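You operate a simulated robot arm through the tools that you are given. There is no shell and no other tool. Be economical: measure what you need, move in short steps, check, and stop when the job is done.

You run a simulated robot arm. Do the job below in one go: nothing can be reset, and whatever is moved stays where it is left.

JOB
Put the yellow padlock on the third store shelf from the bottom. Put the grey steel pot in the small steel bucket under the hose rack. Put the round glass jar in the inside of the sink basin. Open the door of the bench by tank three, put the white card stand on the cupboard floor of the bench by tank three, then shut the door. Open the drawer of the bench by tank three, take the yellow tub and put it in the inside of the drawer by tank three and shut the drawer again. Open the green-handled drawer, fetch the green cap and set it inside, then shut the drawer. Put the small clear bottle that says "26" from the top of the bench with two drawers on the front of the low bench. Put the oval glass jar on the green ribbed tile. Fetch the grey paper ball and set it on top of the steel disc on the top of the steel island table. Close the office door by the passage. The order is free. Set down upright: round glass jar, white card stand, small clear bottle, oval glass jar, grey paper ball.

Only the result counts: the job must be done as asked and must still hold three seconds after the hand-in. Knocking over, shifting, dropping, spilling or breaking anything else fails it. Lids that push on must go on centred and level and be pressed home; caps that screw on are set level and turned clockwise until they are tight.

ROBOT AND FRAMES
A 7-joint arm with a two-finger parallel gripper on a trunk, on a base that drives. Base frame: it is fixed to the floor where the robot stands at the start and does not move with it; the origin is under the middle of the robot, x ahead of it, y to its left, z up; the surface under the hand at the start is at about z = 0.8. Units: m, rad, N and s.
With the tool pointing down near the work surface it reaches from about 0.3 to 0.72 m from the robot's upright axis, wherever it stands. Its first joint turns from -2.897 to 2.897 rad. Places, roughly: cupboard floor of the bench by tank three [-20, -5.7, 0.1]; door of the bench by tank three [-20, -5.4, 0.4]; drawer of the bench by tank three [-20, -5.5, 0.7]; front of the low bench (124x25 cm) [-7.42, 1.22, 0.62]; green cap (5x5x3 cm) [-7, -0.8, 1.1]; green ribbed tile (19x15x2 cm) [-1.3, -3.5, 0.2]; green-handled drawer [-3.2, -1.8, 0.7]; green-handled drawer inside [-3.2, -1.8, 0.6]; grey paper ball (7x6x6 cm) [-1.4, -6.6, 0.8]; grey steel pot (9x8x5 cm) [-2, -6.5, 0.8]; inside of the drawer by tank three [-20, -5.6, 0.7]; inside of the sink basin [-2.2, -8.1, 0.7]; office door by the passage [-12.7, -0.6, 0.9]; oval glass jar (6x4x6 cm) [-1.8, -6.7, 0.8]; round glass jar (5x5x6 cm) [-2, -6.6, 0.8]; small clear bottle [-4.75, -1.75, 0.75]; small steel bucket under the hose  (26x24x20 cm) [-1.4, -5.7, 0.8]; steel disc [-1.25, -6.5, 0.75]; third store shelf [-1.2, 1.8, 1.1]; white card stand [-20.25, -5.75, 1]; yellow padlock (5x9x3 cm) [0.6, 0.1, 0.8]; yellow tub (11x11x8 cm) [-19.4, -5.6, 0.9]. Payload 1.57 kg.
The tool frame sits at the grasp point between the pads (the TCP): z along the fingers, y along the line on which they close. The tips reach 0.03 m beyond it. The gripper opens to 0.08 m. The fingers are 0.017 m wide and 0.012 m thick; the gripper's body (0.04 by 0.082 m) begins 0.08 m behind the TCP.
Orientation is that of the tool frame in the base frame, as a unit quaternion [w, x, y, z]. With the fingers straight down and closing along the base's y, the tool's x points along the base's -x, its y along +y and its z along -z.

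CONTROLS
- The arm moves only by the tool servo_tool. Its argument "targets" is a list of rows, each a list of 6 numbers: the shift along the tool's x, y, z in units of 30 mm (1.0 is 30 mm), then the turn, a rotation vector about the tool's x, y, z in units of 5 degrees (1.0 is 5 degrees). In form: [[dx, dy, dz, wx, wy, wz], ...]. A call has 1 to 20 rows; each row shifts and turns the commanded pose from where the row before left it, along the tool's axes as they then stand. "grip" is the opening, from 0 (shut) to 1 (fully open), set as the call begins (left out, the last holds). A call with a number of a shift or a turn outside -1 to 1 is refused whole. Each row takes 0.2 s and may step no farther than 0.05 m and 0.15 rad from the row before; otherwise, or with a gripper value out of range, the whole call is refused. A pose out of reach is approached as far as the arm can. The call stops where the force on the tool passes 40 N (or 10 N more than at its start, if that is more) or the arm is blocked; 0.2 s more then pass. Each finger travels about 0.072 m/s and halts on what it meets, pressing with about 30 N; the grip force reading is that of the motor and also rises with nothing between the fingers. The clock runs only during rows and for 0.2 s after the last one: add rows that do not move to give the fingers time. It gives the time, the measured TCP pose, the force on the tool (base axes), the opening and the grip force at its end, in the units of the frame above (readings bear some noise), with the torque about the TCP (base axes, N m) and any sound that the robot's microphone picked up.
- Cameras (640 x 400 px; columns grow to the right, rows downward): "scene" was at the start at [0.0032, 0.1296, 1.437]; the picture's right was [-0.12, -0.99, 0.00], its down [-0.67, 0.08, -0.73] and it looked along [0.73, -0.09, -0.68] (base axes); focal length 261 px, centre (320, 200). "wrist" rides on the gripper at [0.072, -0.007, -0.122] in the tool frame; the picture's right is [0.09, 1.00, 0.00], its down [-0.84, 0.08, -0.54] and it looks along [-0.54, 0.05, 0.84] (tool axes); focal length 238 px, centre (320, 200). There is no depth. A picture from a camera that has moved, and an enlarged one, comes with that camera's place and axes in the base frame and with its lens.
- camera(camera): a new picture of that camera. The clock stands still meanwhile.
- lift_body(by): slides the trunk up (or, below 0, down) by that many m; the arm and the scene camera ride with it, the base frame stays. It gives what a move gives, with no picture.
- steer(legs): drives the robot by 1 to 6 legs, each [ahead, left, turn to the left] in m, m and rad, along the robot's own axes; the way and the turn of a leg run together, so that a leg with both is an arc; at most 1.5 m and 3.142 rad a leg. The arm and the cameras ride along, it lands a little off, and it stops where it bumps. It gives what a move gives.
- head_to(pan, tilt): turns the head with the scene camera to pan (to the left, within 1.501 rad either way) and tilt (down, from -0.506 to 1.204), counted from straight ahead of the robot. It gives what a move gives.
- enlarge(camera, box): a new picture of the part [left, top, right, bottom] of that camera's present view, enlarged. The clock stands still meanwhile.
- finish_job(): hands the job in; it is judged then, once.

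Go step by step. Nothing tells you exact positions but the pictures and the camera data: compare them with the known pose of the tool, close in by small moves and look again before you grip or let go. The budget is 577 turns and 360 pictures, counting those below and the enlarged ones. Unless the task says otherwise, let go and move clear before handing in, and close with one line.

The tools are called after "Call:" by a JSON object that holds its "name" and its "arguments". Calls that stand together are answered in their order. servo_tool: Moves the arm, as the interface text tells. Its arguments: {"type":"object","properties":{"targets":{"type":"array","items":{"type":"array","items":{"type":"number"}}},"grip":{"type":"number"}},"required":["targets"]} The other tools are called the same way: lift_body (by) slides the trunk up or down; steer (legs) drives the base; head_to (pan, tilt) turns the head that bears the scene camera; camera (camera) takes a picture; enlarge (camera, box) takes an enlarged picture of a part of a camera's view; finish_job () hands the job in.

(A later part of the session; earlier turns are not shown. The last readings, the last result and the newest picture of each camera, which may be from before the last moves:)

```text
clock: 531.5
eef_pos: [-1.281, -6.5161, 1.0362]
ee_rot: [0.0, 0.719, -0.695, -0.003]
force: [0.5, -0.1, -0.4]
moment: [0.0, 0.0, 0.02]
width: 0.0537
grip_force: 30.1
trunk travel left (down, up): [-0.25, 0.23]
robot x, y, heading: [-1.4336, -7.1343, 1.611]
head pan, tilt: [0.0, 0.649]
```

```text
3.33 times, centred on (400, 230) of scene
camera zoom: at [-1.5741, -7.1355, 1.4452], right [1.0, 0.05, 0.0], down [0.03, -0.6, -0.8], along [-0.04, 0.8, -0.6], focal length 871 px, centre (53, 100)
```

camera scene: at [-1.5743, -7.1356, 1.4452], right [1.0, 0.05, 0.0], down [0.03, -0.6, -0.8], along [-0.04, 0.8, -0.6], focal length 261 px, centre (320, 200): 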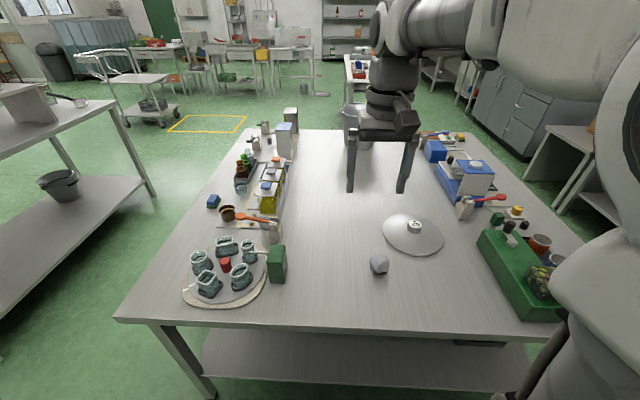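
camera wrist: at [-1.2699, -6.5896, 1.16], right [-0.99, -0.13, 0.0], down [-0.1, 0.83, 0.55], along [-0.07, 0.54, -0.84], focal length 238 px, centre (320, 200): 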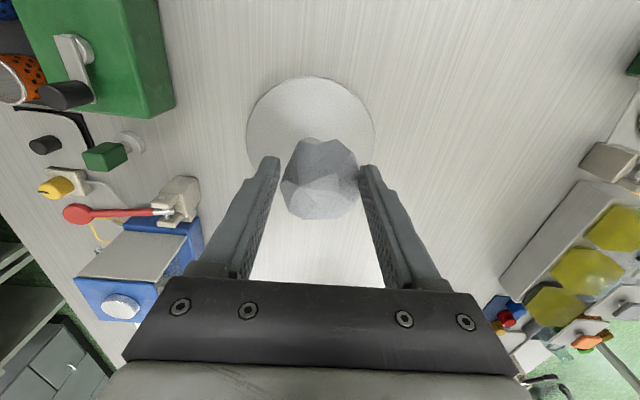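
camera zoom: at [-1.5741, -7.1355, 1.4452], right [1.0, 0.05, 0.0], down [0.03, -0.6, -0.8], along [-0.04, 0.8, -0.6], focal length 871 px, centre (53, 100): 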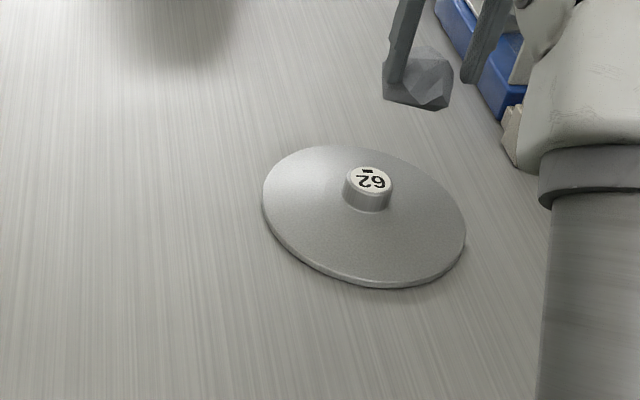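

Knob centre ≈[-1.272,-6.459], top z≈0.85. Align and descend close.

Call:
{"name": "servo_tool", "arguments": {"targets": [[-0.95, -0.18, 0, 0, 0, 0], [-0.95, -0.18, 0, 0, 0, 0], [0, 0, 1, 0, 0, 0], [0, 0, 1, 0, 0, 0], [0, 0, 1, 0, 0, 0], [0, 0, 0.9, 0, 0, 0], [0, 0, 0, 0, 0, 0]]}}

Call:
{"name": "camera", "arguments": {"camera": "wrist"}}

Call:
{"name": "enlarge", "arguments": {"camera": "scene", "box": [330, 150, 470, 270]}}

```text
clock: 533.1
eef_pos: [-1.2726, -6.4631, 0.9171]
ee_rot: [0.001, 0.719, -0.695, -0.002]
force: [-0.2, 0.4, 0.3]
moment: [-0.01, 0.01, -0.02]
width: 0.0536
grip_force: 30.4
trunk travel left (down, up): [-0.25, 0.23]
robot x, y, heading: [-1.438, -7.1318, 1.613]
head pan, tilt: [0.0, 0.649]
```

```text
244 pictures are left
camera wrist: at [-1.2607, -6.5351, 1.0403], right [-0.99, -0.13, 0.0], down [-0.1, 0.83, 0.55], along [-0.07, 0.54, -0.84], focal length 238 px, centre (320, 200)
```

wrist: 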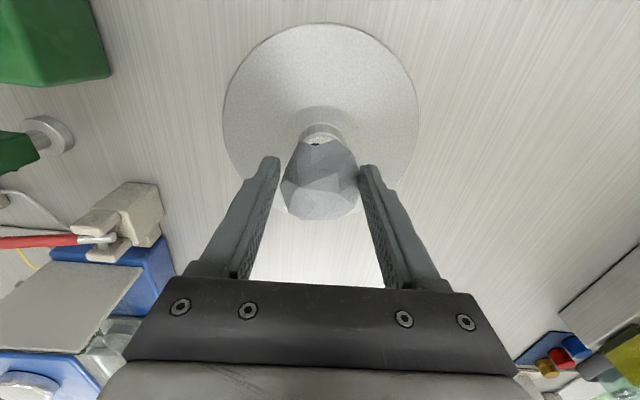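

```text
3.33 times, centred on (400, 210) of scene
camera zoom: at [-1.5742, -7.1356, 1.4452], right [1.0, 0.05, 0.0], down [0.03, -0.6, -0.8], along [-0.04, 0.8, -0.6], focal length 871 px, centre (53, 167)
```

zoom: 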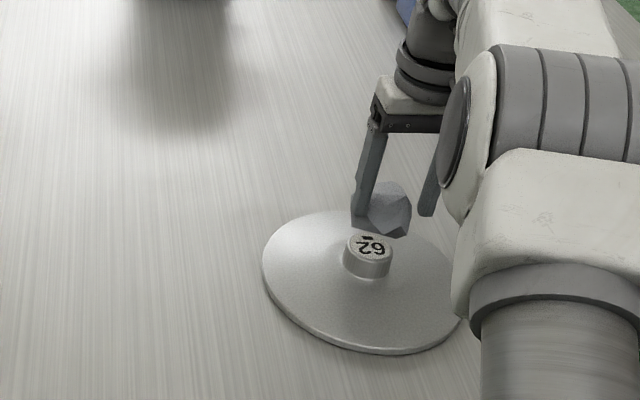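

Call:
{"name": "enlarge", "arguments": {"camera": "wrist", "box": [220, 10, 420, 230]}}

```text
1.82 times, centred on (320, 120) of wrist
camera zoom: at [-1.2607, -6.5351, 1.0403], right [-0.99, -0.13, 0.0], down [-0.1, 0.83, 0.55], along [-0.07, 0.54, -0.84], focal length 433 px, centre (320, 346)
```

zoom: 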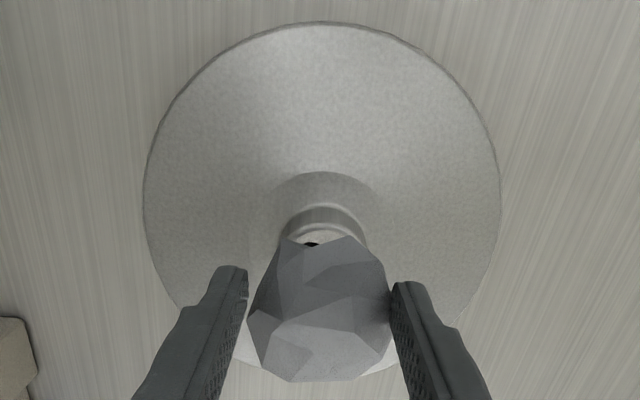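

Knob centre refined to ≈[-1.270,-6.451]. Shift 1.2 cm and lower in small steps.

Call:
{"name": "servo_tool", "arguments": {"targets": [[-0.4, -0.08, 0, 0, 0, 0], [0, 0, 0.3, 0, 0, 0], [0, 0, 0.2, 0, 0, 0], [0, 0, 0, 0, 0, 0]]}}

Call:
{"name": "servo_tool", "arguments": {"targets": [[0, 0, 0.15, 0, 0, 0], [0, 0, 0, 0, 0, 0]]}}

Call:
{"name": "servo_tool", "arguments": {"targets": [[0, 0, 0.15, 0, 0, 0], [0, 0, 0, 0, 0, 0]]}}

```text
clock: 534.1
eef_pos: [-1.2687, -6.4483, 0.9034]
ee_rot: [0.0, 0.719, -0.695, -0.003]
force: [-0.3, 0.2, -0.3]
moment: [-0.03, 0.02, 0.0]
width: 0.0533
grip_force: 29.8
trunk travel left (down, up): [-0.25, 0.23]
robot x, y, heading: [-1.4327, -7.1355, 1.614]
head pan, tilt: [0.0, 0.649]
```

```text
clock: 534.7
eef_pos: [-1.2691, -6.4498, 0.8988]
ee_rot: [0.0, 0.719, -0.695, -0.003]
force: [0.5, -0.5, -0.5]
moment: [-0.01, -0.04, 0.0]
width: 0.0535
grip_force: 29.7
trunk travel left (down, up): [-0.25, 0.23]
robot x, y, heading: [-1.4338, -7.1378, 1.617]
head pan, tilt: [0.0, 0.649]
```

```text
clock: 535.3
eef_pos: [-1.2675, -6.4491, 0.8937]
ee_rot: [-0.001, 0.719, -0.695, -0.003]
force: [-0.1, 0.1, -0.2]
moment: [0.02, 0.0, -0.03]
width: 0.0533
grip_force: 30.3
trunk travel left (down, up): [-0.25, 0.23]
robot x, y, heading: [-1.4378, -7.1366, 1.613]
head pan, tilt: [0.0, 0.649]
```

Call:
{"name": "servo_tool", "arguments": {"targets": [[0, 0, 0.12, 0, 0, 0], [0, 0, 0, 0, 0, 0]]}}

Call:
{"name": "servo_tool", "arguments": {"targets": [[0, 0, 0.12, 0, 0, 0], [0, 0, 0, 0, 0, 0]]}}

Call:
{"name": "enlarge", "arguments": {"camera": "wrist", "box": [220, 10, 420, 230]}}

```text
clock: 535.9
eef_pos: [-1.2691, -6.4481, 0.8907]
ee_rot: [-0.001, 0.719, -0.695, -0.003]
force: [-0.1, -0.2, 1.9]
moment: [-0.05, 0.02, 0.01]
width: 0.0531
grip_force: 30.0
trunk travel left (down, up): [-0.25, 0.23]
robot x, y, heading: [-1.437, -7.1346, 1.616]
head pan, tilt: [0.0, 0.649]
```

```text
clock: 536.5
eef_pos: [-1.2689, -6.4491, 0.892]
ee_rot: [-0.003, 0.719, -0.695, -0.004]
force: [-0.7, -1.9, 18.2]
moment: [-0.07, 0.03, 0.04]
width: 0.0531
grip_force: 30.0
trunk travel left (down, up): [-0.25, 0.23]
robot x, y, heading: [-1.4341, -7.1358, 1.612]
head pan, tilt: [0.0, 0.649]
```

```text
1.82 times, centred on (320, 120) of wrist
camera zoom: at [-1.2581, -6.5222, 1.0139], right [-0.99, -0.13, 0.0], down [-0.1, 0.83, 0.55], along [-0.07, 0.55, -0.84], focal length 433 px, centre (320, 346)
```

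zoom: 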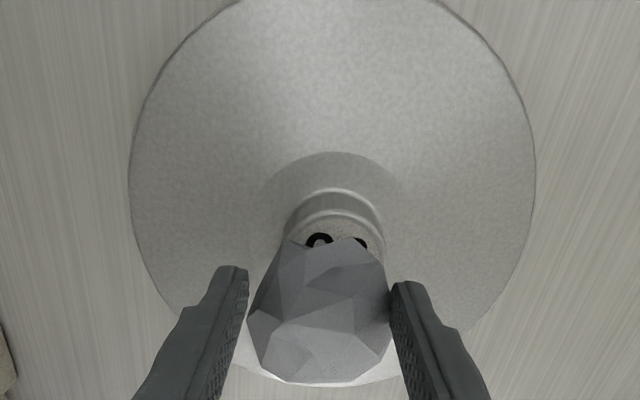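

Ball sits on the knob, aligned within millimetres. Relieve pressure and release.

Call:
{"name": "servo_tool", "arguments": {"targets": [[0, 0, -0.1, 0, 0, 0], [0, 0, 0, 0, 0, 0]]}}

Call:
{"name": "servo_tool", "arguments": {"targets": [[0, 0, 0, 0, 0, 0], [0, 0, 0, 0, 0, 0], [0, 0, 0, 0, 0, 0]], "grip": 1}}

Call:
{"name": "camera", "arguments": {"camera": "wrist"}}

```text
clock: 537.1
eef_pos: [-1.2689, -6.4494, 0.8916]
ee_rot: [0.001, 0.718, -0.696, -0.002]
force: [1.8, 4.0, 7.9]
moment: [0.31, -0.08, -0.01]
width: 0.0528
grip_force: 30.0
trunk travel left (down, up): [-0.25, 0.23]
robot x, y, heading: [-1.4316, -7.1343, 1.612]
head pan, tilt: [0.0, 0.649]
```

```text
clock: 537.9
eef_pos: [-1.2701, -6.4497, 0.8914]
ee_rot: [-0.001, 0.719, -0.695, -0.003]
force: [0.2, 0.1, 0.0]
moment: [0.02, -0.01, 0.0]
width: 0.08
grip_force: 0.0
trunk travel left (down, up): [-0.25, 0.23]
robot x, y, heading: [-1.4361, -7.1333, 1.615]
head pan, tilt: [0.0, 0.649]
```

```text
240 pictures are left
camera wrist: at [-1.2582, -6.522, 1.0144], right [-0.99, -0.13, 0.0], down [-0.1, 0.83, 0.55], along [-0.07, 0.54, -0.84], focal length 238 px, centre (320, 200)
```

wrist: 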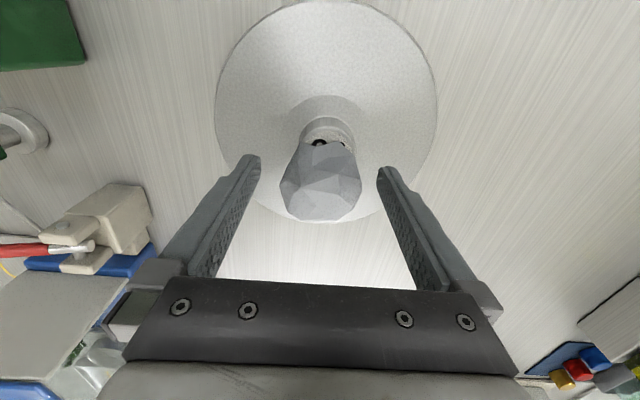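

Ball stays put. Rise straight up and verify.

Call:
{"name": "servo_tool", "arguments": {"targets": [[0, 0, -0.5, 0, 0, 0], [0, 0, -1, 0, 0, 0], [0, 0, -1, 0, 0, 0], [0, 0, -1, 0, 0, 0], [0, 0, -1, 0, 0, 0], [0, 0, -1, 0, 0, 0], [0, 0, -1, 0, 0, 0], [0, 0, -1, 0, 0, 0], [0, 0, -1, 0, 0, 0], [0, 0, -1, 0, 0, 0], [0, 0, 0, 0, 0, 0], [0, 0, 0, 0, 0, 0]]}}

Call:
{"name": "enlarge", "arguments": {"camera": "scene", "box": [330, 150, 470, 270]}}

```text
clock: 540.5
eef_pos: [-1.2807, -6.4947, 1.134]
ee_rot: [0.0, 0.72, -0.694, -0.002]
force: [0.2, 0.3, 0.1]
moment: [0.05, 0.0, 0.01]
width: 0.0802
grip_force: 0.2
out of reach, approached as far as the arm can: row 5, 6, 7, 8, 9, 10
trunk travel left (down, up): [-0.25, 0.23]
robot x, y, heading: [-1.4372, -7.1372, 1.613]
head pan, tilt: [0.0, 0.649]
```

```text
3.33 times, centred on (400, 210) of scene
camera zoom: at [-1.5742, -7.1356, 1.4452], right [1.0, 0.05, 0.0], down [0.03, -0.6, -0.8], along [-0.04, 0.8, -0.6], focal length 871 px, centre (53, 167)
```

zoom: 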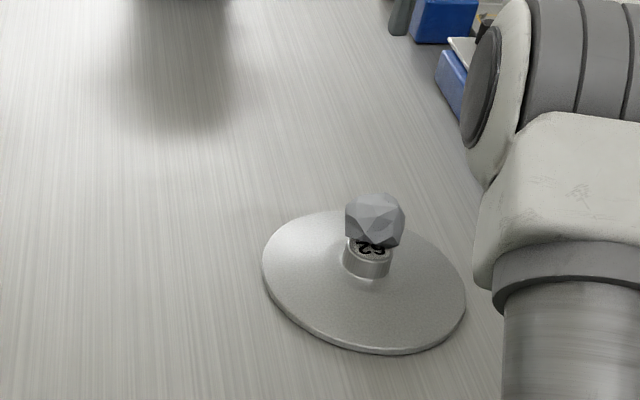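

Ball rests stably on the disc. Next the round jar: retract a bit and strafe left to x≈-1.93.

Call:
{"name": "servo_tool", "arguments": {"targets": [[1, 0, -0.5, 0, 0, 0], [1, 0, -0.5, 0, 0, 0], [1, 0, 0, 0, 0, 0], [1, 0, 0, 0, 0, 0], [1, 0, 0, 0, 0, 0], [1, 0, 0, 0, 0, 0]]}}

Call:
{"name": "steer", "arguments": {"legs": [[0, 0.48, -0.042]]}}

Call:
{"name": "camera", "arguments": {"camera": "scene"}}

Call:
{"name": "camera", "arguments": {"camera": "wrist"}}

```text
clock: 541.9
eef_pos: [-1.2719, -6.6733, 1.1662]
ee_rot: [0.001, 0.718, -0.696, -0.003]
force: [0.2, 0.2, -1.0]
moment: [0.0, -0.01, -0.02]
width: 0.0801
grip_force: 0.1
trunk travel left (down, up): [-0.25, 0.23]
robot x, y, heading: [-1.4342, -7.1381, 1.62]
head pan, tilt: [0.0, 0.649]
```

```text
clock: 546.1
eef_pos: [-1.7394, -6.6905, 1.1653]
ee_rot: [0.0, -0.696, 0.718, 0.002]
force: [0.3, 0.2, 0.2]
moment: [-0.02, 0.02, -0.02]
width: 0.0799
grip_force: 0.0
trunk travel left (down, up): [-0.25, 0.23]
robot x, y, heading: [-1.9312, -7.1427, 1.554]
head pan, tilt: [0.0, 0.649]
```

```text
238 pictures are left
camera scene: at [-2.0703, -7.1337, 1.4452], right [1.0, -0.02, 0.0], down [-0.01, -0.6, -0.8], along [0.01, 0.8, -0.6], focal length 261 px, centre (320, 200)
```

scene: 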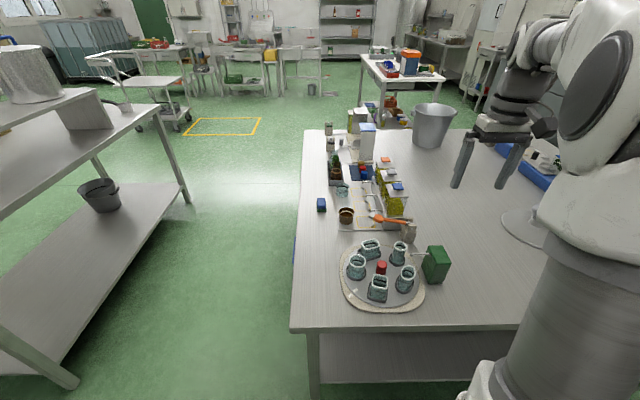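

```text
237 pictures are left
camera wrist: at [-1.7329, -6.764, 1.2889], right [-1.0, -0.06, 0.0], down [-0.05, 0.84, 0.55], along [-0.04, 0.54, -0.84], focal length 238 px, centre (320, 200)
```

wrist: 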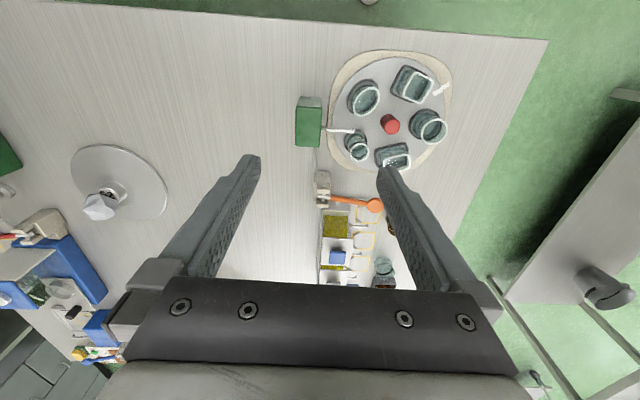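

Call:
{"name": "servo_tool", "arguments": {"targets": [[0, 1, 0, 0, 0, 0], [0, 1, 0, 0, 0, 0], [0, 1, 0, 0, 0, 0], [0, 1, 0, 0, 0, 0], [0, 1, 0, 0, 0, 0], [0, 1, 0, 0, 0, 0], [0, 0.7, 1, 0, 0, 0], [0, 0, 1, 0, 0, 0], [0, 0, 1, 0, 0, 0], [0, 0, 1, 0, 0, 0], [0, 0, 0, 0, 0, 0]]}}

Call:
{"name": "camera", "arguments": {"camera": "wrist"}}

Call:
{"name": "enlarge", "arguments": {"camera": "wrist", "box": [200, 20, 440, 200]}}

```text
clock: 548.5
eef_pos: [-1.9409, -6.6867, 1.0421]
ee_rot: [0.0, -0.697, 0.718, 0.003]
force: [1.0, 0.3, 0.3]
moment: [0.0, 0.0, 0.03]
width: 0.0801
grip_force: 0.0
trunk travel left (down, up): [-0.25, 0.23]
robot x, y, heading: [-1.9299, -7.1397, 1.553]
head pan, tilt: [0.0, 0.649]
```

```text
236 pictures are left
camera wrist: at [-1.9351, -6.7591, 1.1666], right [-1.0, -0.06, 0.0], down [-0.05, 0.84, 0.55], along [-0.04, 0.54, -0.84], focal length 238 px, centre (320, 200)
```

wrist: 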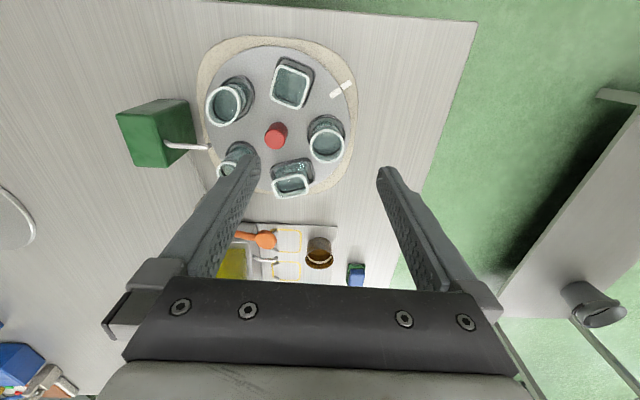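

```text
2.22 times, centred on (320, 110) of wrist
camera zoom: at [-1.9351, -6.7591, 1.1666], right [-1.0, -0.06, 0.0], down [-0.05, 0.84, 0.55], along [-0.04, 0.54, -0.84], focal length 530 px, centre (320, 400)
```

zoom: 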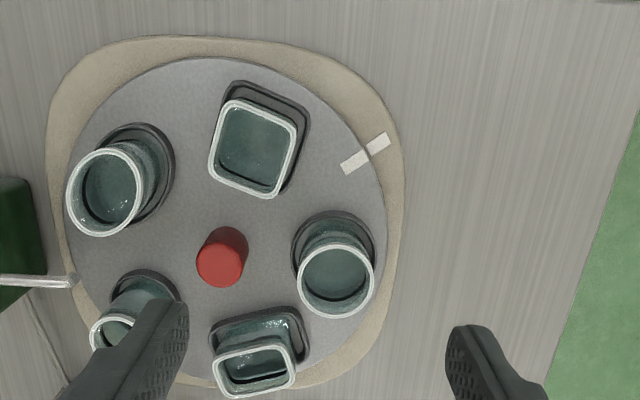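

Consistent triangulation: round jar at ≈[-1.953,-6.646], rim z≈0.86. Best to grip it with fingers north–south; yaw 90° and move over.

Call:
{"name": "servo_tool", "arguments": {"targets": [[0, 0, 0, 0, 0, 1], [0, 0, 0, 0, 0, 1], [0, 0, 0, 0, 0, 1], [0, 0, 0, 0, 0, 1], [0, 0, 0, 0, 0, 1], [0, 0, 0, 0, 0, 1], [0, 0, 0, 0, 0, 1], [0, 0, 0, 0, 0, 1], [0, 0, 0, 0, 0, 1], [0, 0, 0, 0, 0, 1], [0, 0, 0, 0, 0, 1], [0, 0, 0, 0, 0, 1], [0, 0, 0, 0, 0, 1], [0, 0, 0, 0, 0, 1], [0, 0, 0, 0, 0, 1], [0, 0, 0, 0, 0, 1], [0, 0, 0, 0, 0, 1], [0, 0, 0, 0, 0, 0.6], [0.2, 0.7, 0.7, 0, 0, 0], [0.2, 0.67, 0.7, 0, 0, 0]]}}

Call:
{"name": "camera", "arguments": {"camera": "wrist"}}

Call:
{"name": "enlarge", "arguments": {"camera": "scene", "box": [300, 200, 460, 320]}}

```text
clock: 552.7
eef_pos: [-1.9508, -6.6435, 1.0055]
ee_rot: [-0.001, -0.002, 1.0, 0.002]
force: [0.2, 0.6, 0.5]
moment: [0.01, 0.04, 0.01]
width: 0.0799
grip_force: 0.1
trunk travel left (down, up): [-0.25, 0.23]
robot x, y, heading: [-1.9284, -7.1408, 1.558]
head pan, tilt: [0.0, 0.649]
```

```text
234 pictures are left
camera wrist: at [-2.0213, -6.6507, 1.1291], right [-0.1, 1.0, 0.01], down [0.84, 0.08, 0.54], along [0.54, 0.06, -0.84], focal length 238 px, centre (320, 200)
```

wrist: 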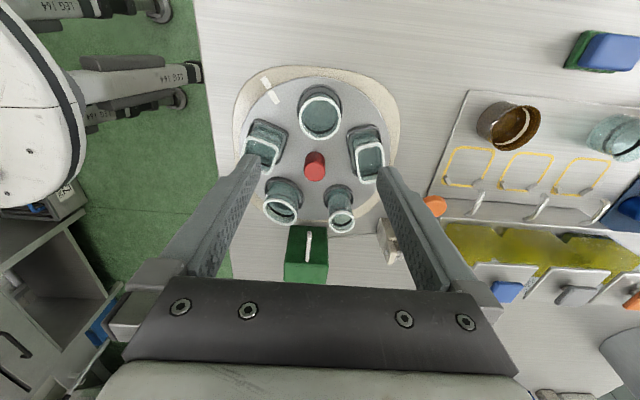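

```text
3.33 times, centred on (380, 260) of scene
camera zoom: at [-2.0703, -7.1339, 1.4452], right [1.0, -0.02, 0.0], down [-0.01, -0.6, -0.8], along [0.01, 0.8, -0.6], focal length 871 px, centre (120, 0)
```

zoom: 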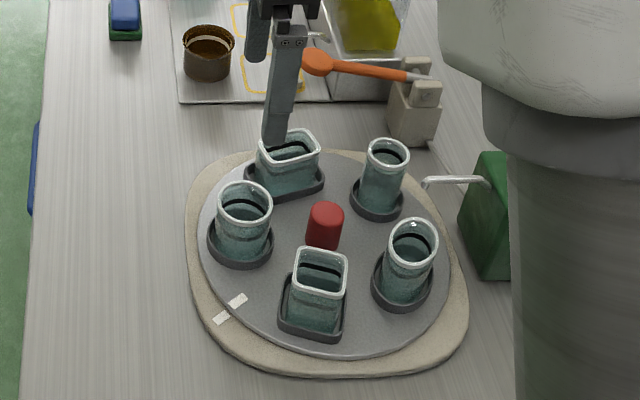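

Call:
{"name": "servo_tool", "arguments": {"targets": [[0.17, 0, 0, 0, 0, 0], [0, 0, 1, 0, 0, 0], [0, 0, 1, 0, 0, 0], [0, 0, 1, 0, 0, 0], [0, 0, 0, 0, 0, 0]], "grip": 0.88}}

Call:
{"name": "camera", "arguments": {"camera": "wrist"}}

Call:
{"name": "enlarge", "arguments": {"camera": "scene", "box": [300, 200, 460, 320]}}

```text
clock: 553.9
eef_pos: [-1.9582, -6.642, 0.9125]
ee_rot: [-0.002, -0.002, 1.0, 0.001]
force: [0.1, 0.2, 0.4]
moment: [-0.01, 0.02, 0.0]
width: 0.0705
grip_force: 0.0
trunk travel left (down, up): [-0.25, 0.23]
robot x, y, heading: [-1.9304, -7.1445, 1.551]
head pan, tilt: [0.0, 0.649]
```

```text
232 pictures are left
camera wrist: at [-2.0276, -6.6502, 1.0366], right [-0.1, 1.0, 0.0], down [0.84, 0.08, 0.54], along [0.54, 0.06, -0.84], focal length 238 px, centre (320, 200)
```

wrist: 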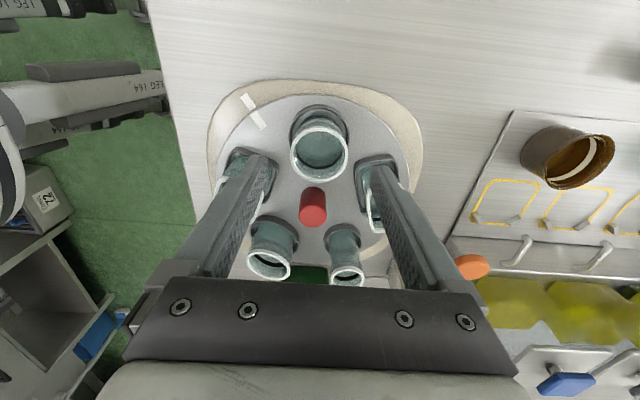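

```text
3.33 times, centred on (380, 260) of scene
camera zoom: at [-2.0703, -7.1337, 1.4452], right [1.0, -0.02, 0.0], down [-0.01, -0.6, -0.8], along [0.01, 0.8, -0.6], focal length 871 px, centre (120, 0)
```

zoom: 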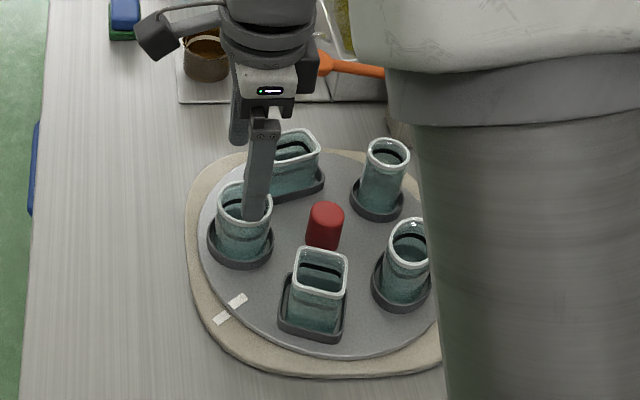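

Call:
{"name": "servo_tool", "arguments": {"targets": [[0.08, 0, 0.5, 0, 0, 0], [0, 0, 0.5, 0, 0, 0], [0, 0, 0.6, 0, 0, 0], [0, 0, 0, 0, 0, 0]]}}

Call:
{"name": "camera", "arguments": {"camera": "wrist"}}

Call:
{"name": "enlarge", "arguments": {"camera": "scene", "box": [300, 200, 460, 320]}}

```text
clock: 554.9
eef_pos: [-1.9606, -6.643, 0.8645]
ee_rot: [-0.002, -0.003, 1.0, 0.001]
force: [0.2, 0.9, -0.5]
moment: [-0.02, 0.0, 0.0]
width: 0.0704
grip_force: 0.0
trunk travel left (down, up): [-0.25, 0.23]
robot x, y, heading: [-1.9292, -7.1428, 1.559]
head pan, tilt: [0.0, 0.649]
```

```text
230 pictures are left
camera wrist: at [-2.0301, -6.6511, 0.9883], right [-0.1, 1.0, 0.0], down [0.84, 0.08, 0.54], along [0.54, 0.06, -0.84], focal length 238 px, centre (320, 200)
```

wrist: 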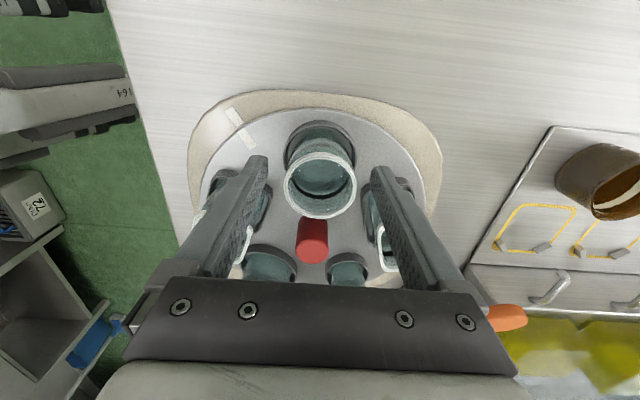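

```text
3.33 times, centred on (380, 260) of scene
camera zoom: at [-2.0703, -7.1337, 1.4452], right [1.0, -0.02, 0.0], down [-0.01, -0.6, -0.8], along [0.01, 0.8, -0.6], focal length 871 px, centre (120, 0)
```

zoom: 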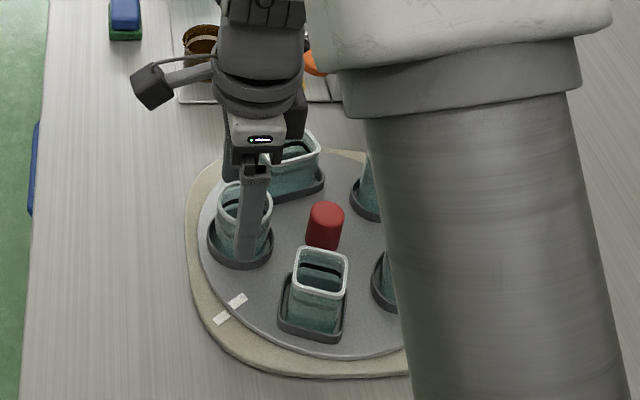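

Well centred. Close and lift gently.

Call:
{"name": "servo_tool", "arguments": {"targets": [[0, 0, 0, 0, 0, 0], [0, 0, 0, 0, 0, 0], [0, 0, 0, 0, 0, 0], [0, 0, -0.3, 0, 0, 0], [0, 0, -0.5, 0, 0, 0], [0, 0, -0.7, 0, 0, 0], [0, 0, -1, 0, 0, 0], [0, 0, -1, 0, 0, 0], [0, 0, -1, 0, 0, 0]], "grip": 0}}

Call:
{"name": "camera", "arguments": {"camera": "wrist"}}

Call:
{"name": "enlarge", "arguments": {"camera": "scene", "box": [300, 200, 460, 320]}}

```text
clock: 556.9
eef_pos: [-1.9584, -6.6428, 1.0028]
ee_rot: [-0.002, -0.002, 1.0, 0.002]
force: [-0.3, -0.5, -0.6]
moment: [0.02, 0.03, -0.02]
width: 0.0465
grip_force: 30.0
trunk travel left (down, up): [-0.25, 0.23]
robot x, y, heading: [-1.9284, -7.1433, 1.548]
head pan, tilt: [0.0, 0.649]
```

```text
228 pictures are left
camera wrist: at [-2.0286, -6.6511, 1.1263], right [-0.1, 1.0, 0.0], down [0.84, 0.08, 0.54], along [0.54, 0.06, -0.84], focal length 238 px, centre (320, 200)
```

wrist: 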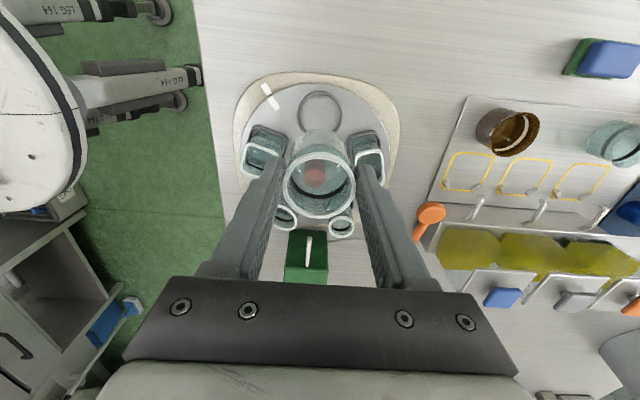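

```text
3.33 times, centred on (380, 260) of scene
camera zoom: at [-2.0703, -7.1337, 1.4452], right [1.0, -0.02, 0.0], down [-0.01, -0.6, -0.8], along [0.01, 0.8, -0.6], focal length 871 px, centre (120, 0)
```

zoom: 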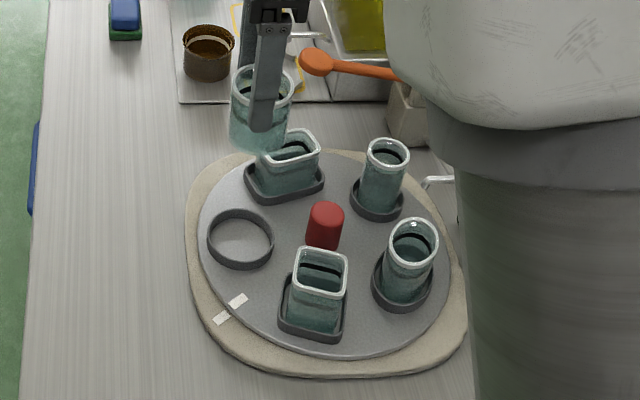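

Round jar lifted; turntable undisturbed. Raise, retract, turn around toward the sink.

Call:
{"name": "servo_tool", "arguments": {"targets": [[0, 0, -1, 0, 0, 0], [0, 0, -1, 0, 0, 0], [0, 0, -1, 0, 0, 0], [0, 0, -1, 0, 0, 0], [0, -1, -1, 0, 0, 0], [0, -1, -1, 0, 0, 0], [0, -1, 0, 0, 0, 0]]}}

Call:
{"name": "steer", "arguments": {"legs": [[-0.05, 0, 3.14]]}}

Call:
{"name": "camera", "arguments": {"camera": "scene"}}

Call:
{"name": "camera", "arguments": {"camera": "wrist"}}

```text
clock: 558.5
eef_pos: [-1.9597, -6.7325, 1.1847]
ee_rot: [-0.003, -0.002, 1.0, 0.001]
force: [-0.5, 0.2, -1.3]
moment: [-0.03, 0.01, 0.0]
width: 0.0468
grip_force: 30.1
trunk travel left (down, up): [-0.25, 0.23]
robot x, y, heading: [-1.933, -7.1463, 1.554]
head pan, tilt: [0.0, 0.649]
```

```text
clock: 568.9
eef_pos: [-1.87, -7.553, 1.1844]
ee_rot: [0.002, 1.0, 0.002, 0.001]
force: [0.3, -0.8, -1.1]
moment: [0.01, -0.03, -0.03]
width: 0.0465
grip_force: 29.4
trunk travel left (down, up): [-0.25, 0.23]
robot x, y, heading: [-1.9014, -7.1423, -1.591]
head pan, tilt: [0.0, 0.649]
```

```text
226 pictures are left
camera scene: at [-1.758, -7.153, 1.4452], right [-1.0, 0.02, 0.0], down [0.01, 0.6, -0.8], along [-0.01, -0.8, -0.6], focal length 261 px, centre (320, 200)
```

scene: 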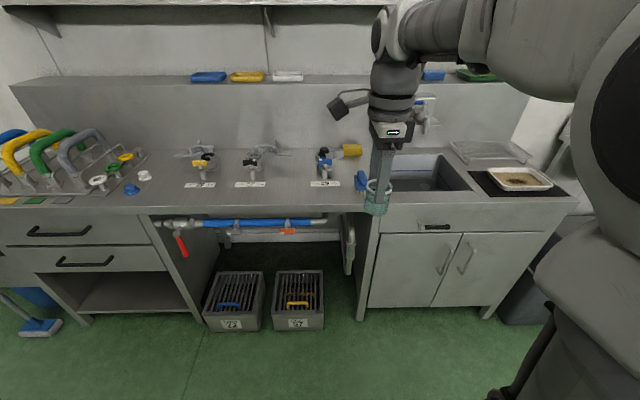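

```text
225 pictures are left
camera wrist: at [-1.798, -7.5466, 1.3085], right [0.1, -1.0, 0.0], down [-0.84, -0.08, 0.54], along [-0.54, -0.06, -0.84], focal length 238 px, centre (320, 200)
```

wrist: 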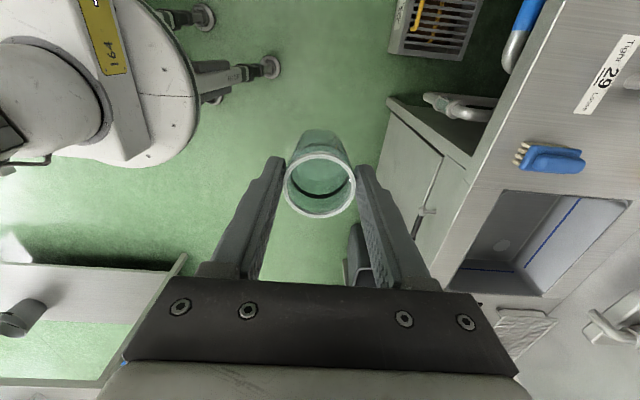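

The sink opening is centred near [-2.18,-8.11]. Shift right and forward.

Call:
{"name": "steer", "arguments": {"legs": [[0, -0.29, 0.02], [0.28, 0, 0]]}}

Call:
{"name": "camera", "arguments": {"camera": "scene"}}

Call:
{"name": "camera", "arguments": {"camera": "wrist"}}

```text
clock: 573.7
eef_pos: [-2.1546, -7.8298, 1.1847]
ee_rot: [0.002, 1.0, 0.012, 0.002]
force: [0.7, 0.9, -0.4]
moment: [0.04, -0.03, -0.02]
width: 0.0466
grip_force: 30.0
trunk travel left (down, up): [-0.25, 0.23]
robot x, y, heading: [-2.1925, -7.42, -1.568]
head pan, tilt: [0.0, 0.649]
```

```text
224 pictures are left
camera scene: at [-2.0494, -7.4267, 1.4452], right [-1.0, 0.0, 0.0], down [0.0, 0.6, -0.8], along [0.0, -0.8, -0.6], focal length 261 px, centre (320, 200)
```

scene: 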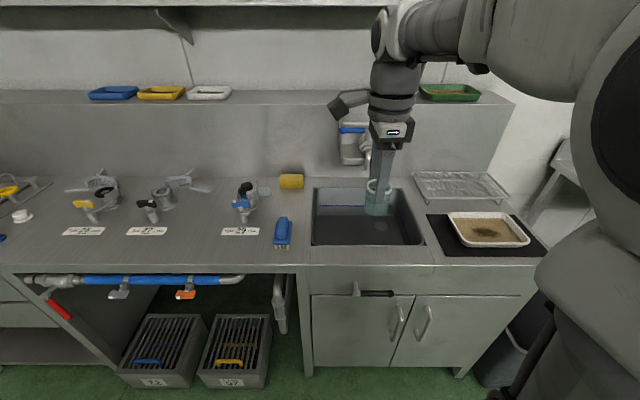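

```text
223 pictures are left
camera wrist: at [-2.0809, -7.821, 1.3085], right [0.12, -0.99, 0.0], down [-0.84, -0.1, 0.54], along [-0.54, -0.07, -0.84], focal length 238 px, centre (320, 200)
```

wrist: 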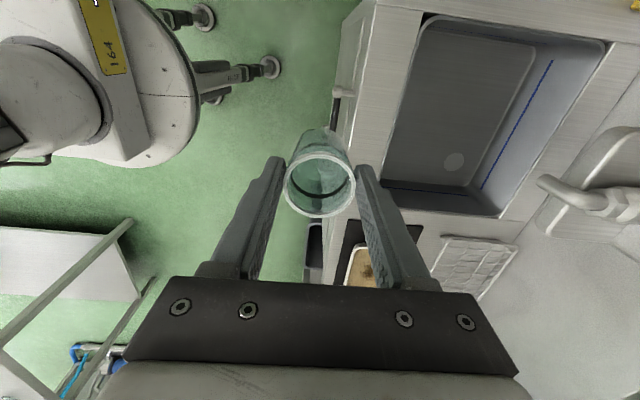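

Basin opening spans x≈-2.37..-2.02, y≈-8.31..-7.99; the tap spout ends near y≈-8.19. Place at ≈[-2.15,-8.085].

Call:
{"name": "servo_tool", "arguments": {"targets": [[0, 0.5, 1, 0, 0, 0], [0, 1, 1, 0, 0, 0], [0, 1, 1, 0, 0, 0], [0, 1, 1, 0, 0, 0], [0, 1, 1, 0, 0, 0], [0, 1, 0, 0, 0, 0], [0, 1, 0, 0, 0, 0], [0, 1, 0, 0, 0, 0], [0, 1, 0, 0, 0, 0], [0, 0, 0, 0, 0, 0]]}}

Call:
{"name": "camera", "arguments": {"camera": "wrist"}}

Call:
{"name": "camera", "arguments": {"camera": "scene"}}

```text
clock: 575.9
eef_pos: [-2.1478, -8.0855, 1.0353]
ee_rot: [0.001, 1.0, 0.013, 0.001]
force: [0.0, 0.4, -0.6]
moment: [-0.01, 0.02, 0.01]
width: 0.0468
grip_force: 30.1
trunk travel left (down, up): [-0.25, 0.23]
robot x, y, heading: [-2.1892, -7.421, -1.569]
head pan, tilt: [0.0, 0.649]
```

```text
222 pictures are left
camera wrist: at [-2.0746, -8.0769, 1.1593], right [0.12, -0.99, 0.0], down [-0.84, -0.1, 0.54], along [-0.53, -0.07, -0.84], focal length 238 px, centre (320, 200)
```

wrist: 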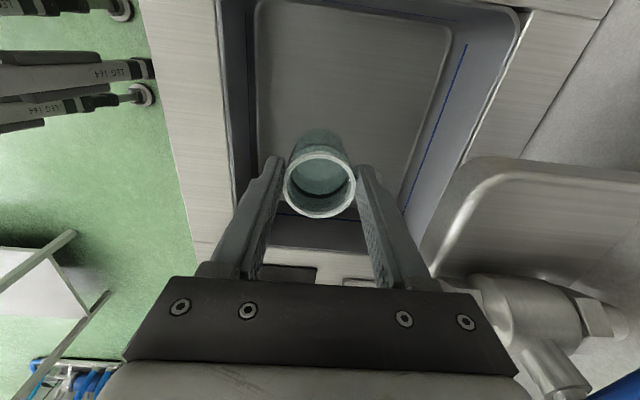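

```text
221 pictures are left
camera scene: at [-2.0494, -7.4269, 1.4452], right [-1.0, 0.0, 0.0], down [0.0, 0.6, -0.8], along [0.0, -0.8, -0.6], focal length 261 px, centre (320, 200)
```

scene: 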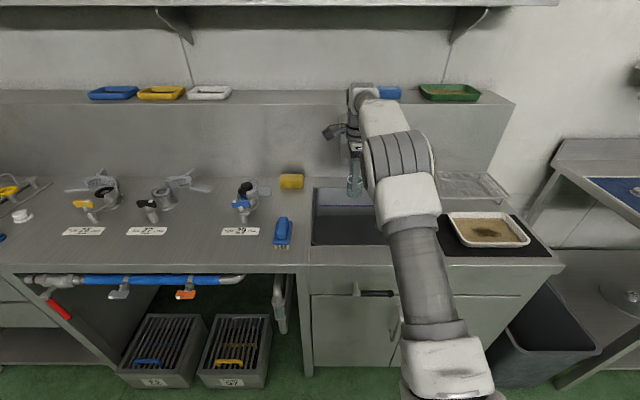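

Call:
{"name": "servo_tool", "arguments": {"targets": [[0.6, -0.6, 0, 0, 0, 0], [0, 0, 1, 0, 0, 0], [0, 0, 1, 0, 0, 0], [0, 0, 1, 0, 0, 0], [0, 0, 1, 0, 0, 0], [0, 0, 1, 0, 0, 0], [0, 0, 1, 0, 0, 0], [0, 0, 1, 0, 0, 0], [0, 0, 0, 0, 0, 0]]}}

Call:
{"name": "camera", "arguments": {"camera": "wrist"}}

Call:
{"name": "camera", "arguments": {"camera": "scene"}}

```text
clock: 577.9
eef_pos: [-2.1274, -8.0685, 0.8251]
ee_rot: [0.002, 1.0, 0.013, 0.002]
force: [0.4, -0.3, -0.9]
moment: [0.02, -0.01, -0.04]
width: 0.0467
grip_force: 30.0
trunk travel left (down, up): [-0.25, 0.23]
robot x, y, heading: [-2.1896, -7.4192, -1.566]
head pan, tilt: [0.0, 0.649]
```

```text
220 pictures are left
camera wrist: at [-2.0557, -8.0599, 0.949], right [0.12, -0.99, 0.0], down [-0.84, -0.1, 0.54], along [-0.54, -0.07, -0.84], focal length 238 px, centre (320, 200)
```

wrist: 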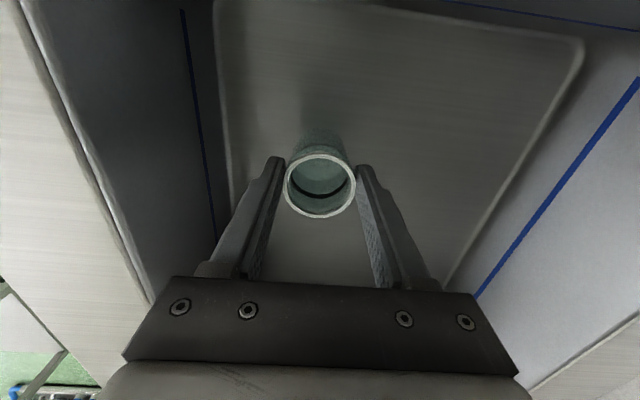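

```text
219 pictures are left
camera scene: at [-2.0494, -7.4268, 1.4452], right [-1.0, 0.0, 0.0], down [0.0, 0.6, -0.8], along [0.0, -0.8, -0.6], focal length 261 px, centre (320, 200)
```

scene: 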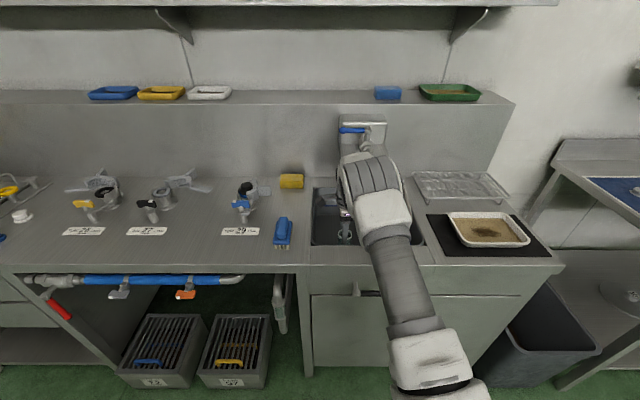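

Inside the basin. Lower in small steps to contact.

Call:
{"name": "servo_tool", "arguments": {"targets": [[0, 0, 0.6, 0, 0, 0], [0, 0, 0.5, 0, 0, 0], [0, 0, 0, 0, 0, 0]]}}

Call:
{"name": "servo_tool", "arguments": {"targets": [[0, 0, 0.25, 0, 0, 0], [0, 0, 0, 0, 0, 0]]}}

Call:
{"name": "servo_tool", "arguments": {"targets": [[0, 0, 0.25, 0, 0, 0], [0, 0, 0, 0, 0, 0]]}}

Call:
{"name": "camera", "arguments": {"camera": "wrist"}}

```text
clock: 578.7
eef_pos: [-2.1291, -8.0667, 0.7919]
ee_rot: [0.002, 1.0, 0.013, 0.001]
force: [0.3, -0.3, -0.9]
moment: [0.0, 0.01, -0.01]
width: 0.0466
grip_force: 30.1
trunk travel left (down, up): [-0.25, 0.23]
robot x, y, heading: [-2.1915, -7.4204, -1.572]
head pan, tilt: [0.0, 0.649]
```

```text
clock: 579.3
eef_pos: [-2.1285, -8.0671, 0.7859]
ee_rot: [0.004, 1.0, 0.013, 0.002]
force: [0.0, 4.1, 16.8]
moment: [0.41, 0.18, -0.02]
width: 0.0466
grip_force: 29.7
trunk travel left (down, up): [-0.25, 0.23]
robot x, y, heading: [-2.1935, -7.4214, -1.568]
head pan, tilt: [0.0, 0.649]
```

```text
clock: 579.9
eef_pos: [-2.1282, -8.0684, 0.7766]
ee_rot: [0.004, 1.0, 0.013, 0.002]
force: [-2.8, -4.6, 12.5]
moment: [-0.01, 0.16, 0.06]
width: 0.0465
grip_force: 29.5
trunk travel left (down, up): [-0.25, 0.23]
robot x, y, heading: [-2.1905, -7.4215, -1.566]
head pan, tilt: [0.0, 0.649]
```

```text
218 pictures are left
camera wrist: at [-2.0555, -8.0586, 0.9011], right [0.12, -0.99, 0.01], down [-0.84, -0.1, 0.54], along [-0.54, -0.07, -0.84], focal length 238 px, centre (320, 200)
```

wrist: 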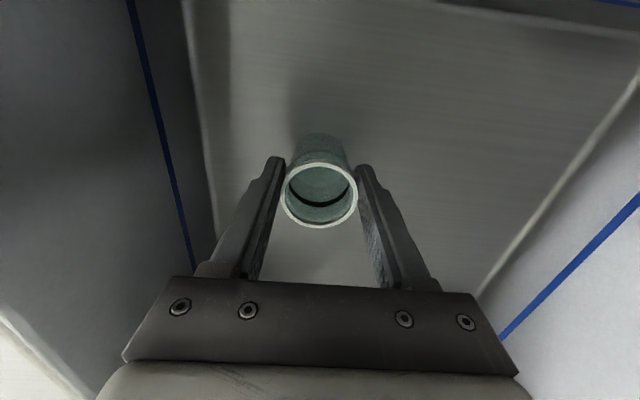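

Contact made (floor ≈0.73). Release and rise.

Call:
{"name": "servo_tool", "arguments": {"targets": [[0, 0, -0.08, 0, 0, 0], [0, 0, 0, 0, 0, 0]]}}

Call:
{"name": "servo_tool", "arguments": {"targets": [[0, 0, 0, 0, 0, 0], [0, 0, 0, 0, 0, 0], [0, 0, 0, 0, 0, 0], [0, 0, -0.5, 0, 0, 0], [0, 0, -1, 0, 0, 0], [0, 0, -1, 0, 0, 0], [0, 0, -1, 0, 0, 0], [0, 0, -1, 0, 0, 0], [0, 0, -1, 0, 0, 0], [0, 0, -1, 0, 0, 0], [0, -0.5, -1, 0, 0, 0], [0, -1, -1, 0, 0, 0]], "grip": 1}}

Call:
{"name": "camera", "arguments": {"camera": "wrist"}}

```text
clock: 580.5
eef_pos: [-2.1272, -8.0672, 0.7789]
ee_rot: [0.0, 1.0, 0.013, 0.002]
force: [0.2, -1.2, -1.0]
moment: [0.0, -0.02, -0.01]
width: 0.0467
grip_force: 30.0
trunk travel left (down, up): [-0.25, 0.23]
robot x, y, heading: [-2.1911, -7.4215, -1.569]
head pan, tilt: [0.0, 0.649]
```

```text
clock: 583.1
eef_pos: [-2.1291, -8.0226, 1.0331]
ee_rot: [0.002, 1.0, 0.014, 0.002]
force: [-0.6, 0.7, 0.1]
moment: [0.02, 0.01, -0.01]
width: 0.0799
grip_force: 0.0
trunk travel left (down, up): [-0.25, 0.23]
robot x, y, heading: [-2.1914, -7.4194, -1.566]
head pan, tilt: [0.0, 0.649]
```

```text
217 pictures are left
camera wrist: at [-2.0566, -8.0145, 1.1566], right [0.12, -0.99, 0.0], down [-0.84, -0.1, 0.54], along [-0.54, -0.07, -0.84], focal length 238 px, centre (320, 200)
```

wrist: 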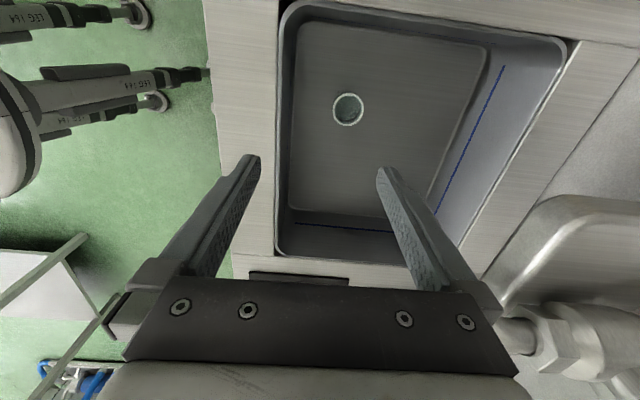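

Round jar stands in the basin. Now return for the oval jar: retract, back up and turn to face north.

Call:
{"name": "servo_tool", "arguments": {"targets": [[0, -1, -1, 0, 0, 0], [0, -1, -1, 0, 0, 0], [0, -1, -1, 0, 0, 0], [0, -1, -1, 0, 0, 0], [0, -1, -1, 0, 0, 0], [0, -1, 0, 0, 0, 0], [0, 0, 0, 0, 0, -1], [0, 0, 0, 0, 0, -1], [0, 0, 0, 0, 0, -1], [0, 0, 0, 0, 0, -1], [0, 0, 0, 0, 0, -1], [0, 0, 0, 0, 0, -1], [0, 0, 0, 0, 0, -1], [0, 0, 0, 0, 0, -1], [0, 0, 0, 0, 0, -1], [0, 0, 0, 0, 0, -1]]}}

Call:
{"name": "steer", "arguments": {"legs": [[-0.29, 0, 0], [0, 0, 3.14], [0, -0.33, 0]]}}

Call:
{"name": "camera", "arguments": {"camera": "wrist"}}

Call:
{"name": "camera", "arguments": {"camera": "scene"}}

```text
clock: 586.5
eef_pos: [-2.1349, -7.8408, 1.1859]
ee_rot: [0.002, 0.9, 0.436, 0.001]
force: [0.0, 0.6, 0.3]
moment: [-0.01, 0.01, 0.02]
width: 0.0801
grip_force: 0.0
trunk travel left (down, up): [-0.25, 0.23]
robot x, y, heading: [-2.1898, -7.4213, -1.566]
head pan, tilt: [0.0, 0.649]
```

```text
clock: 601.5
eef_pos: [-1.903, -6.7092, 1.1855]
ee_rot: [-0.001, -0.415, 0.91, 0.003]
force: [0.2, 0.9, 0.0]
moment: [0.01, 0.01, -0.04]
width: 0.0798
grip_force: 0.1
trunk travel left (down, up): [-0.25, 0.23]
robot x, y, heading: [-1.8643, -7.1328, 1.533]
head pan, tilt: [0.0, 0.649]
```

```text
216 pictures are left
camera wrist: at [-1.9426, -6.7691, 1.308], right [-0.81, 0.58, 0.01], down [0.49, 0.68, 0.54], along [0.31, 0.44, -0.84], focal length 238 px, centre (320, 200)
```

wrist: 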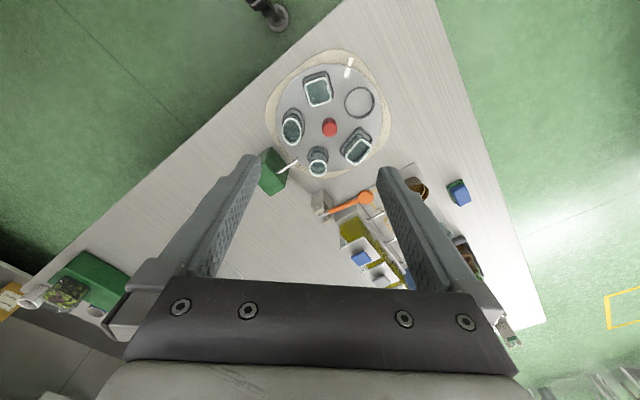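

```text
215 pictures are left
camera scene: at [-2.004, -7.121, 1.4452], right [1.0, -0.04, 0.0], down [-0.02, -0.6, -0.8], along [0.03, 0.8, -0.6], focal length 261 px, centre (320, 200)
```

scene: 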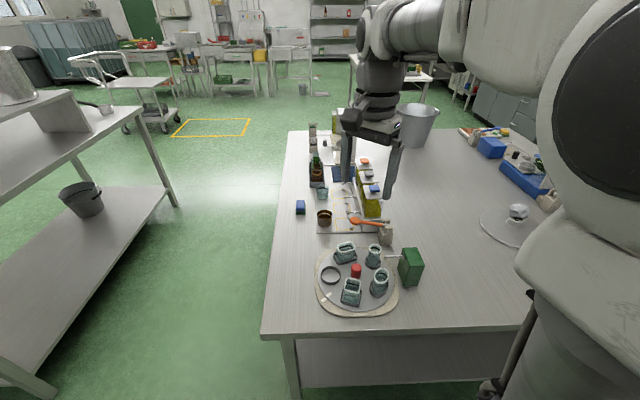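

Oval jar confirmed at ≈[-1.824,-6.689]; my closing axis matches its short side. Move over it.

Call:
{"name": "servo_tool", "arguments": {"targets": [[-0.75, -0.52, 0, 0, 0, 0], [-0.75, -0.52, 0, 0, 0, 0], [-0.73, -0.51, 0, 0, 0, 0], [0, 0, 1, 0, 0, 0], [0, 0, 1, 0, 0, 0], [0, 0, 1, 0, 0, 0], [0, 0, 1, 0, 0, 0], [0, 0, 1, 0, 0, 0], [0, 0, 1, 0, 0, 0], [0, 0, 0, 0, 0, 0]], "grip": 0.85}}

Call:
{"name": "camera", "arguments": {"camera": "wrist"}}

Call:
{"name": "enlarge", "arguments": {"camera": "wrist", "box": [220, 40, 420, 190]}}

```text
clock: 603.7
eef_pos: [-1.8234, -6.6872, 1.0036]
ee_rot: [-0.001, -0.415, 0.91, 0.003]
force: [0.2, -0.3, -1.3]
moment: [0.03, 0.0, 0.0]
width: 0.0683
grip_force: 0.1
trunk travel left (down, up): [-0.25, 0.23]
robot x, y, heading: [-1.8668, -7.1342, 1.534]
head pan, tilt: [0.0, 0.649]
```

```text
214 pictures are left
camera wrist: at [-1.8641, -6.746, 1.1261], right [-0.81, 0.58, 0.01], down [0.49, 0.68, 0.54], along [0.31, 0.44, -0.84], focal length 238 px, centre (320, 200)
```

wrist: 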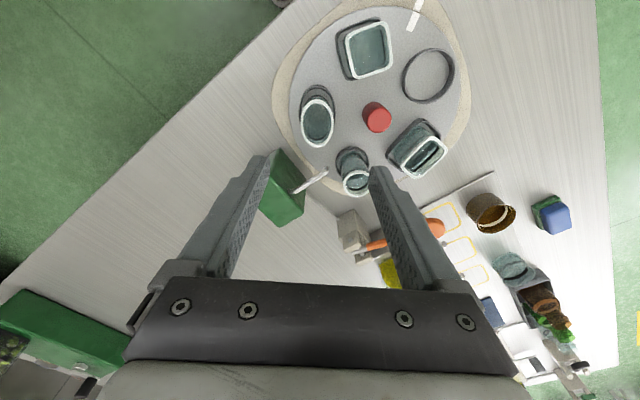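

```text
2.67 times, centred on (320, 115) of wrist
camera zoom: at [-1.8641, -6.746, 1.1261], right [-0.81, 0.58, 0.01], down [0.49, 0.68, 0.54], along [0.31, 0.44, -0.84], focal length 636 px, centre (320, 427)
```

zoom: 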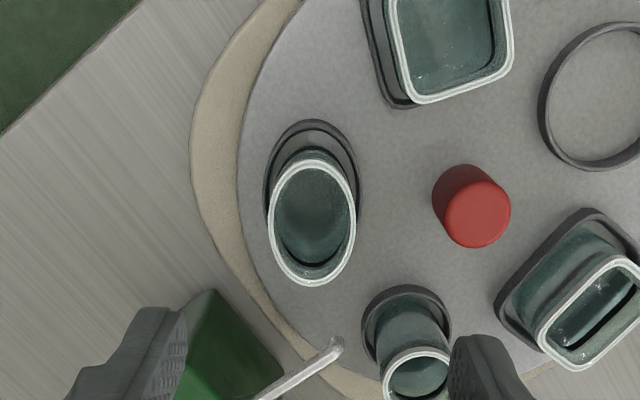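

Aligned with the oval's short axis. Narrow the opening, descend in two stages.

Call:
{"name": "servo_tool", "arguments": {"targets": [[0, -0.1, 0, 0, 0, 0], [0, 0, 1, 0, 0, 0], [0, 0, 1, 0, 0, 0], [0, 0, 1, 0, 0, 0], [0, 0, 0, 0, 0, 0]], "grip": 0.75}}

Call:
{"name": "camera", "arguments": {"camera": "wrist"}}

```text
clock: 604.9
eef_pos: [-1.8209, -6.6885, 0.9141]
ee_rot: [0.001, -0.416, 0.909, 0.003]
force: [-1.0, -0.7, -0.2]
moment: [0.01, -0.03, 0.01]
width: 0.06
grip_force: 0.0
trunk travel left (down, up): [-0.25, 0.23]
robot x, y, heading: [-1.8641, -7.1333, 1.532]
head pan, tilt: [0.0, 0.649]
```

```text
212 pictures are left
camera wrist: at [-1.8615, -6.7473, 1.0371], right [-0.81, 0.58, 0.01], down [0.49, 0.68, 0.54], along [0.31, 0.44, -0.84], focal length 238 px, centre (320, 200)
```

wrist: 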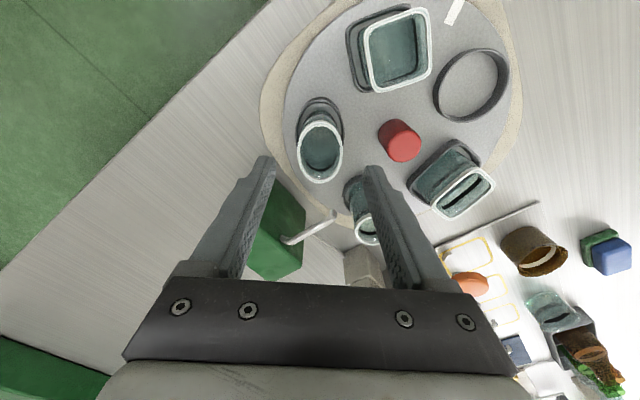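

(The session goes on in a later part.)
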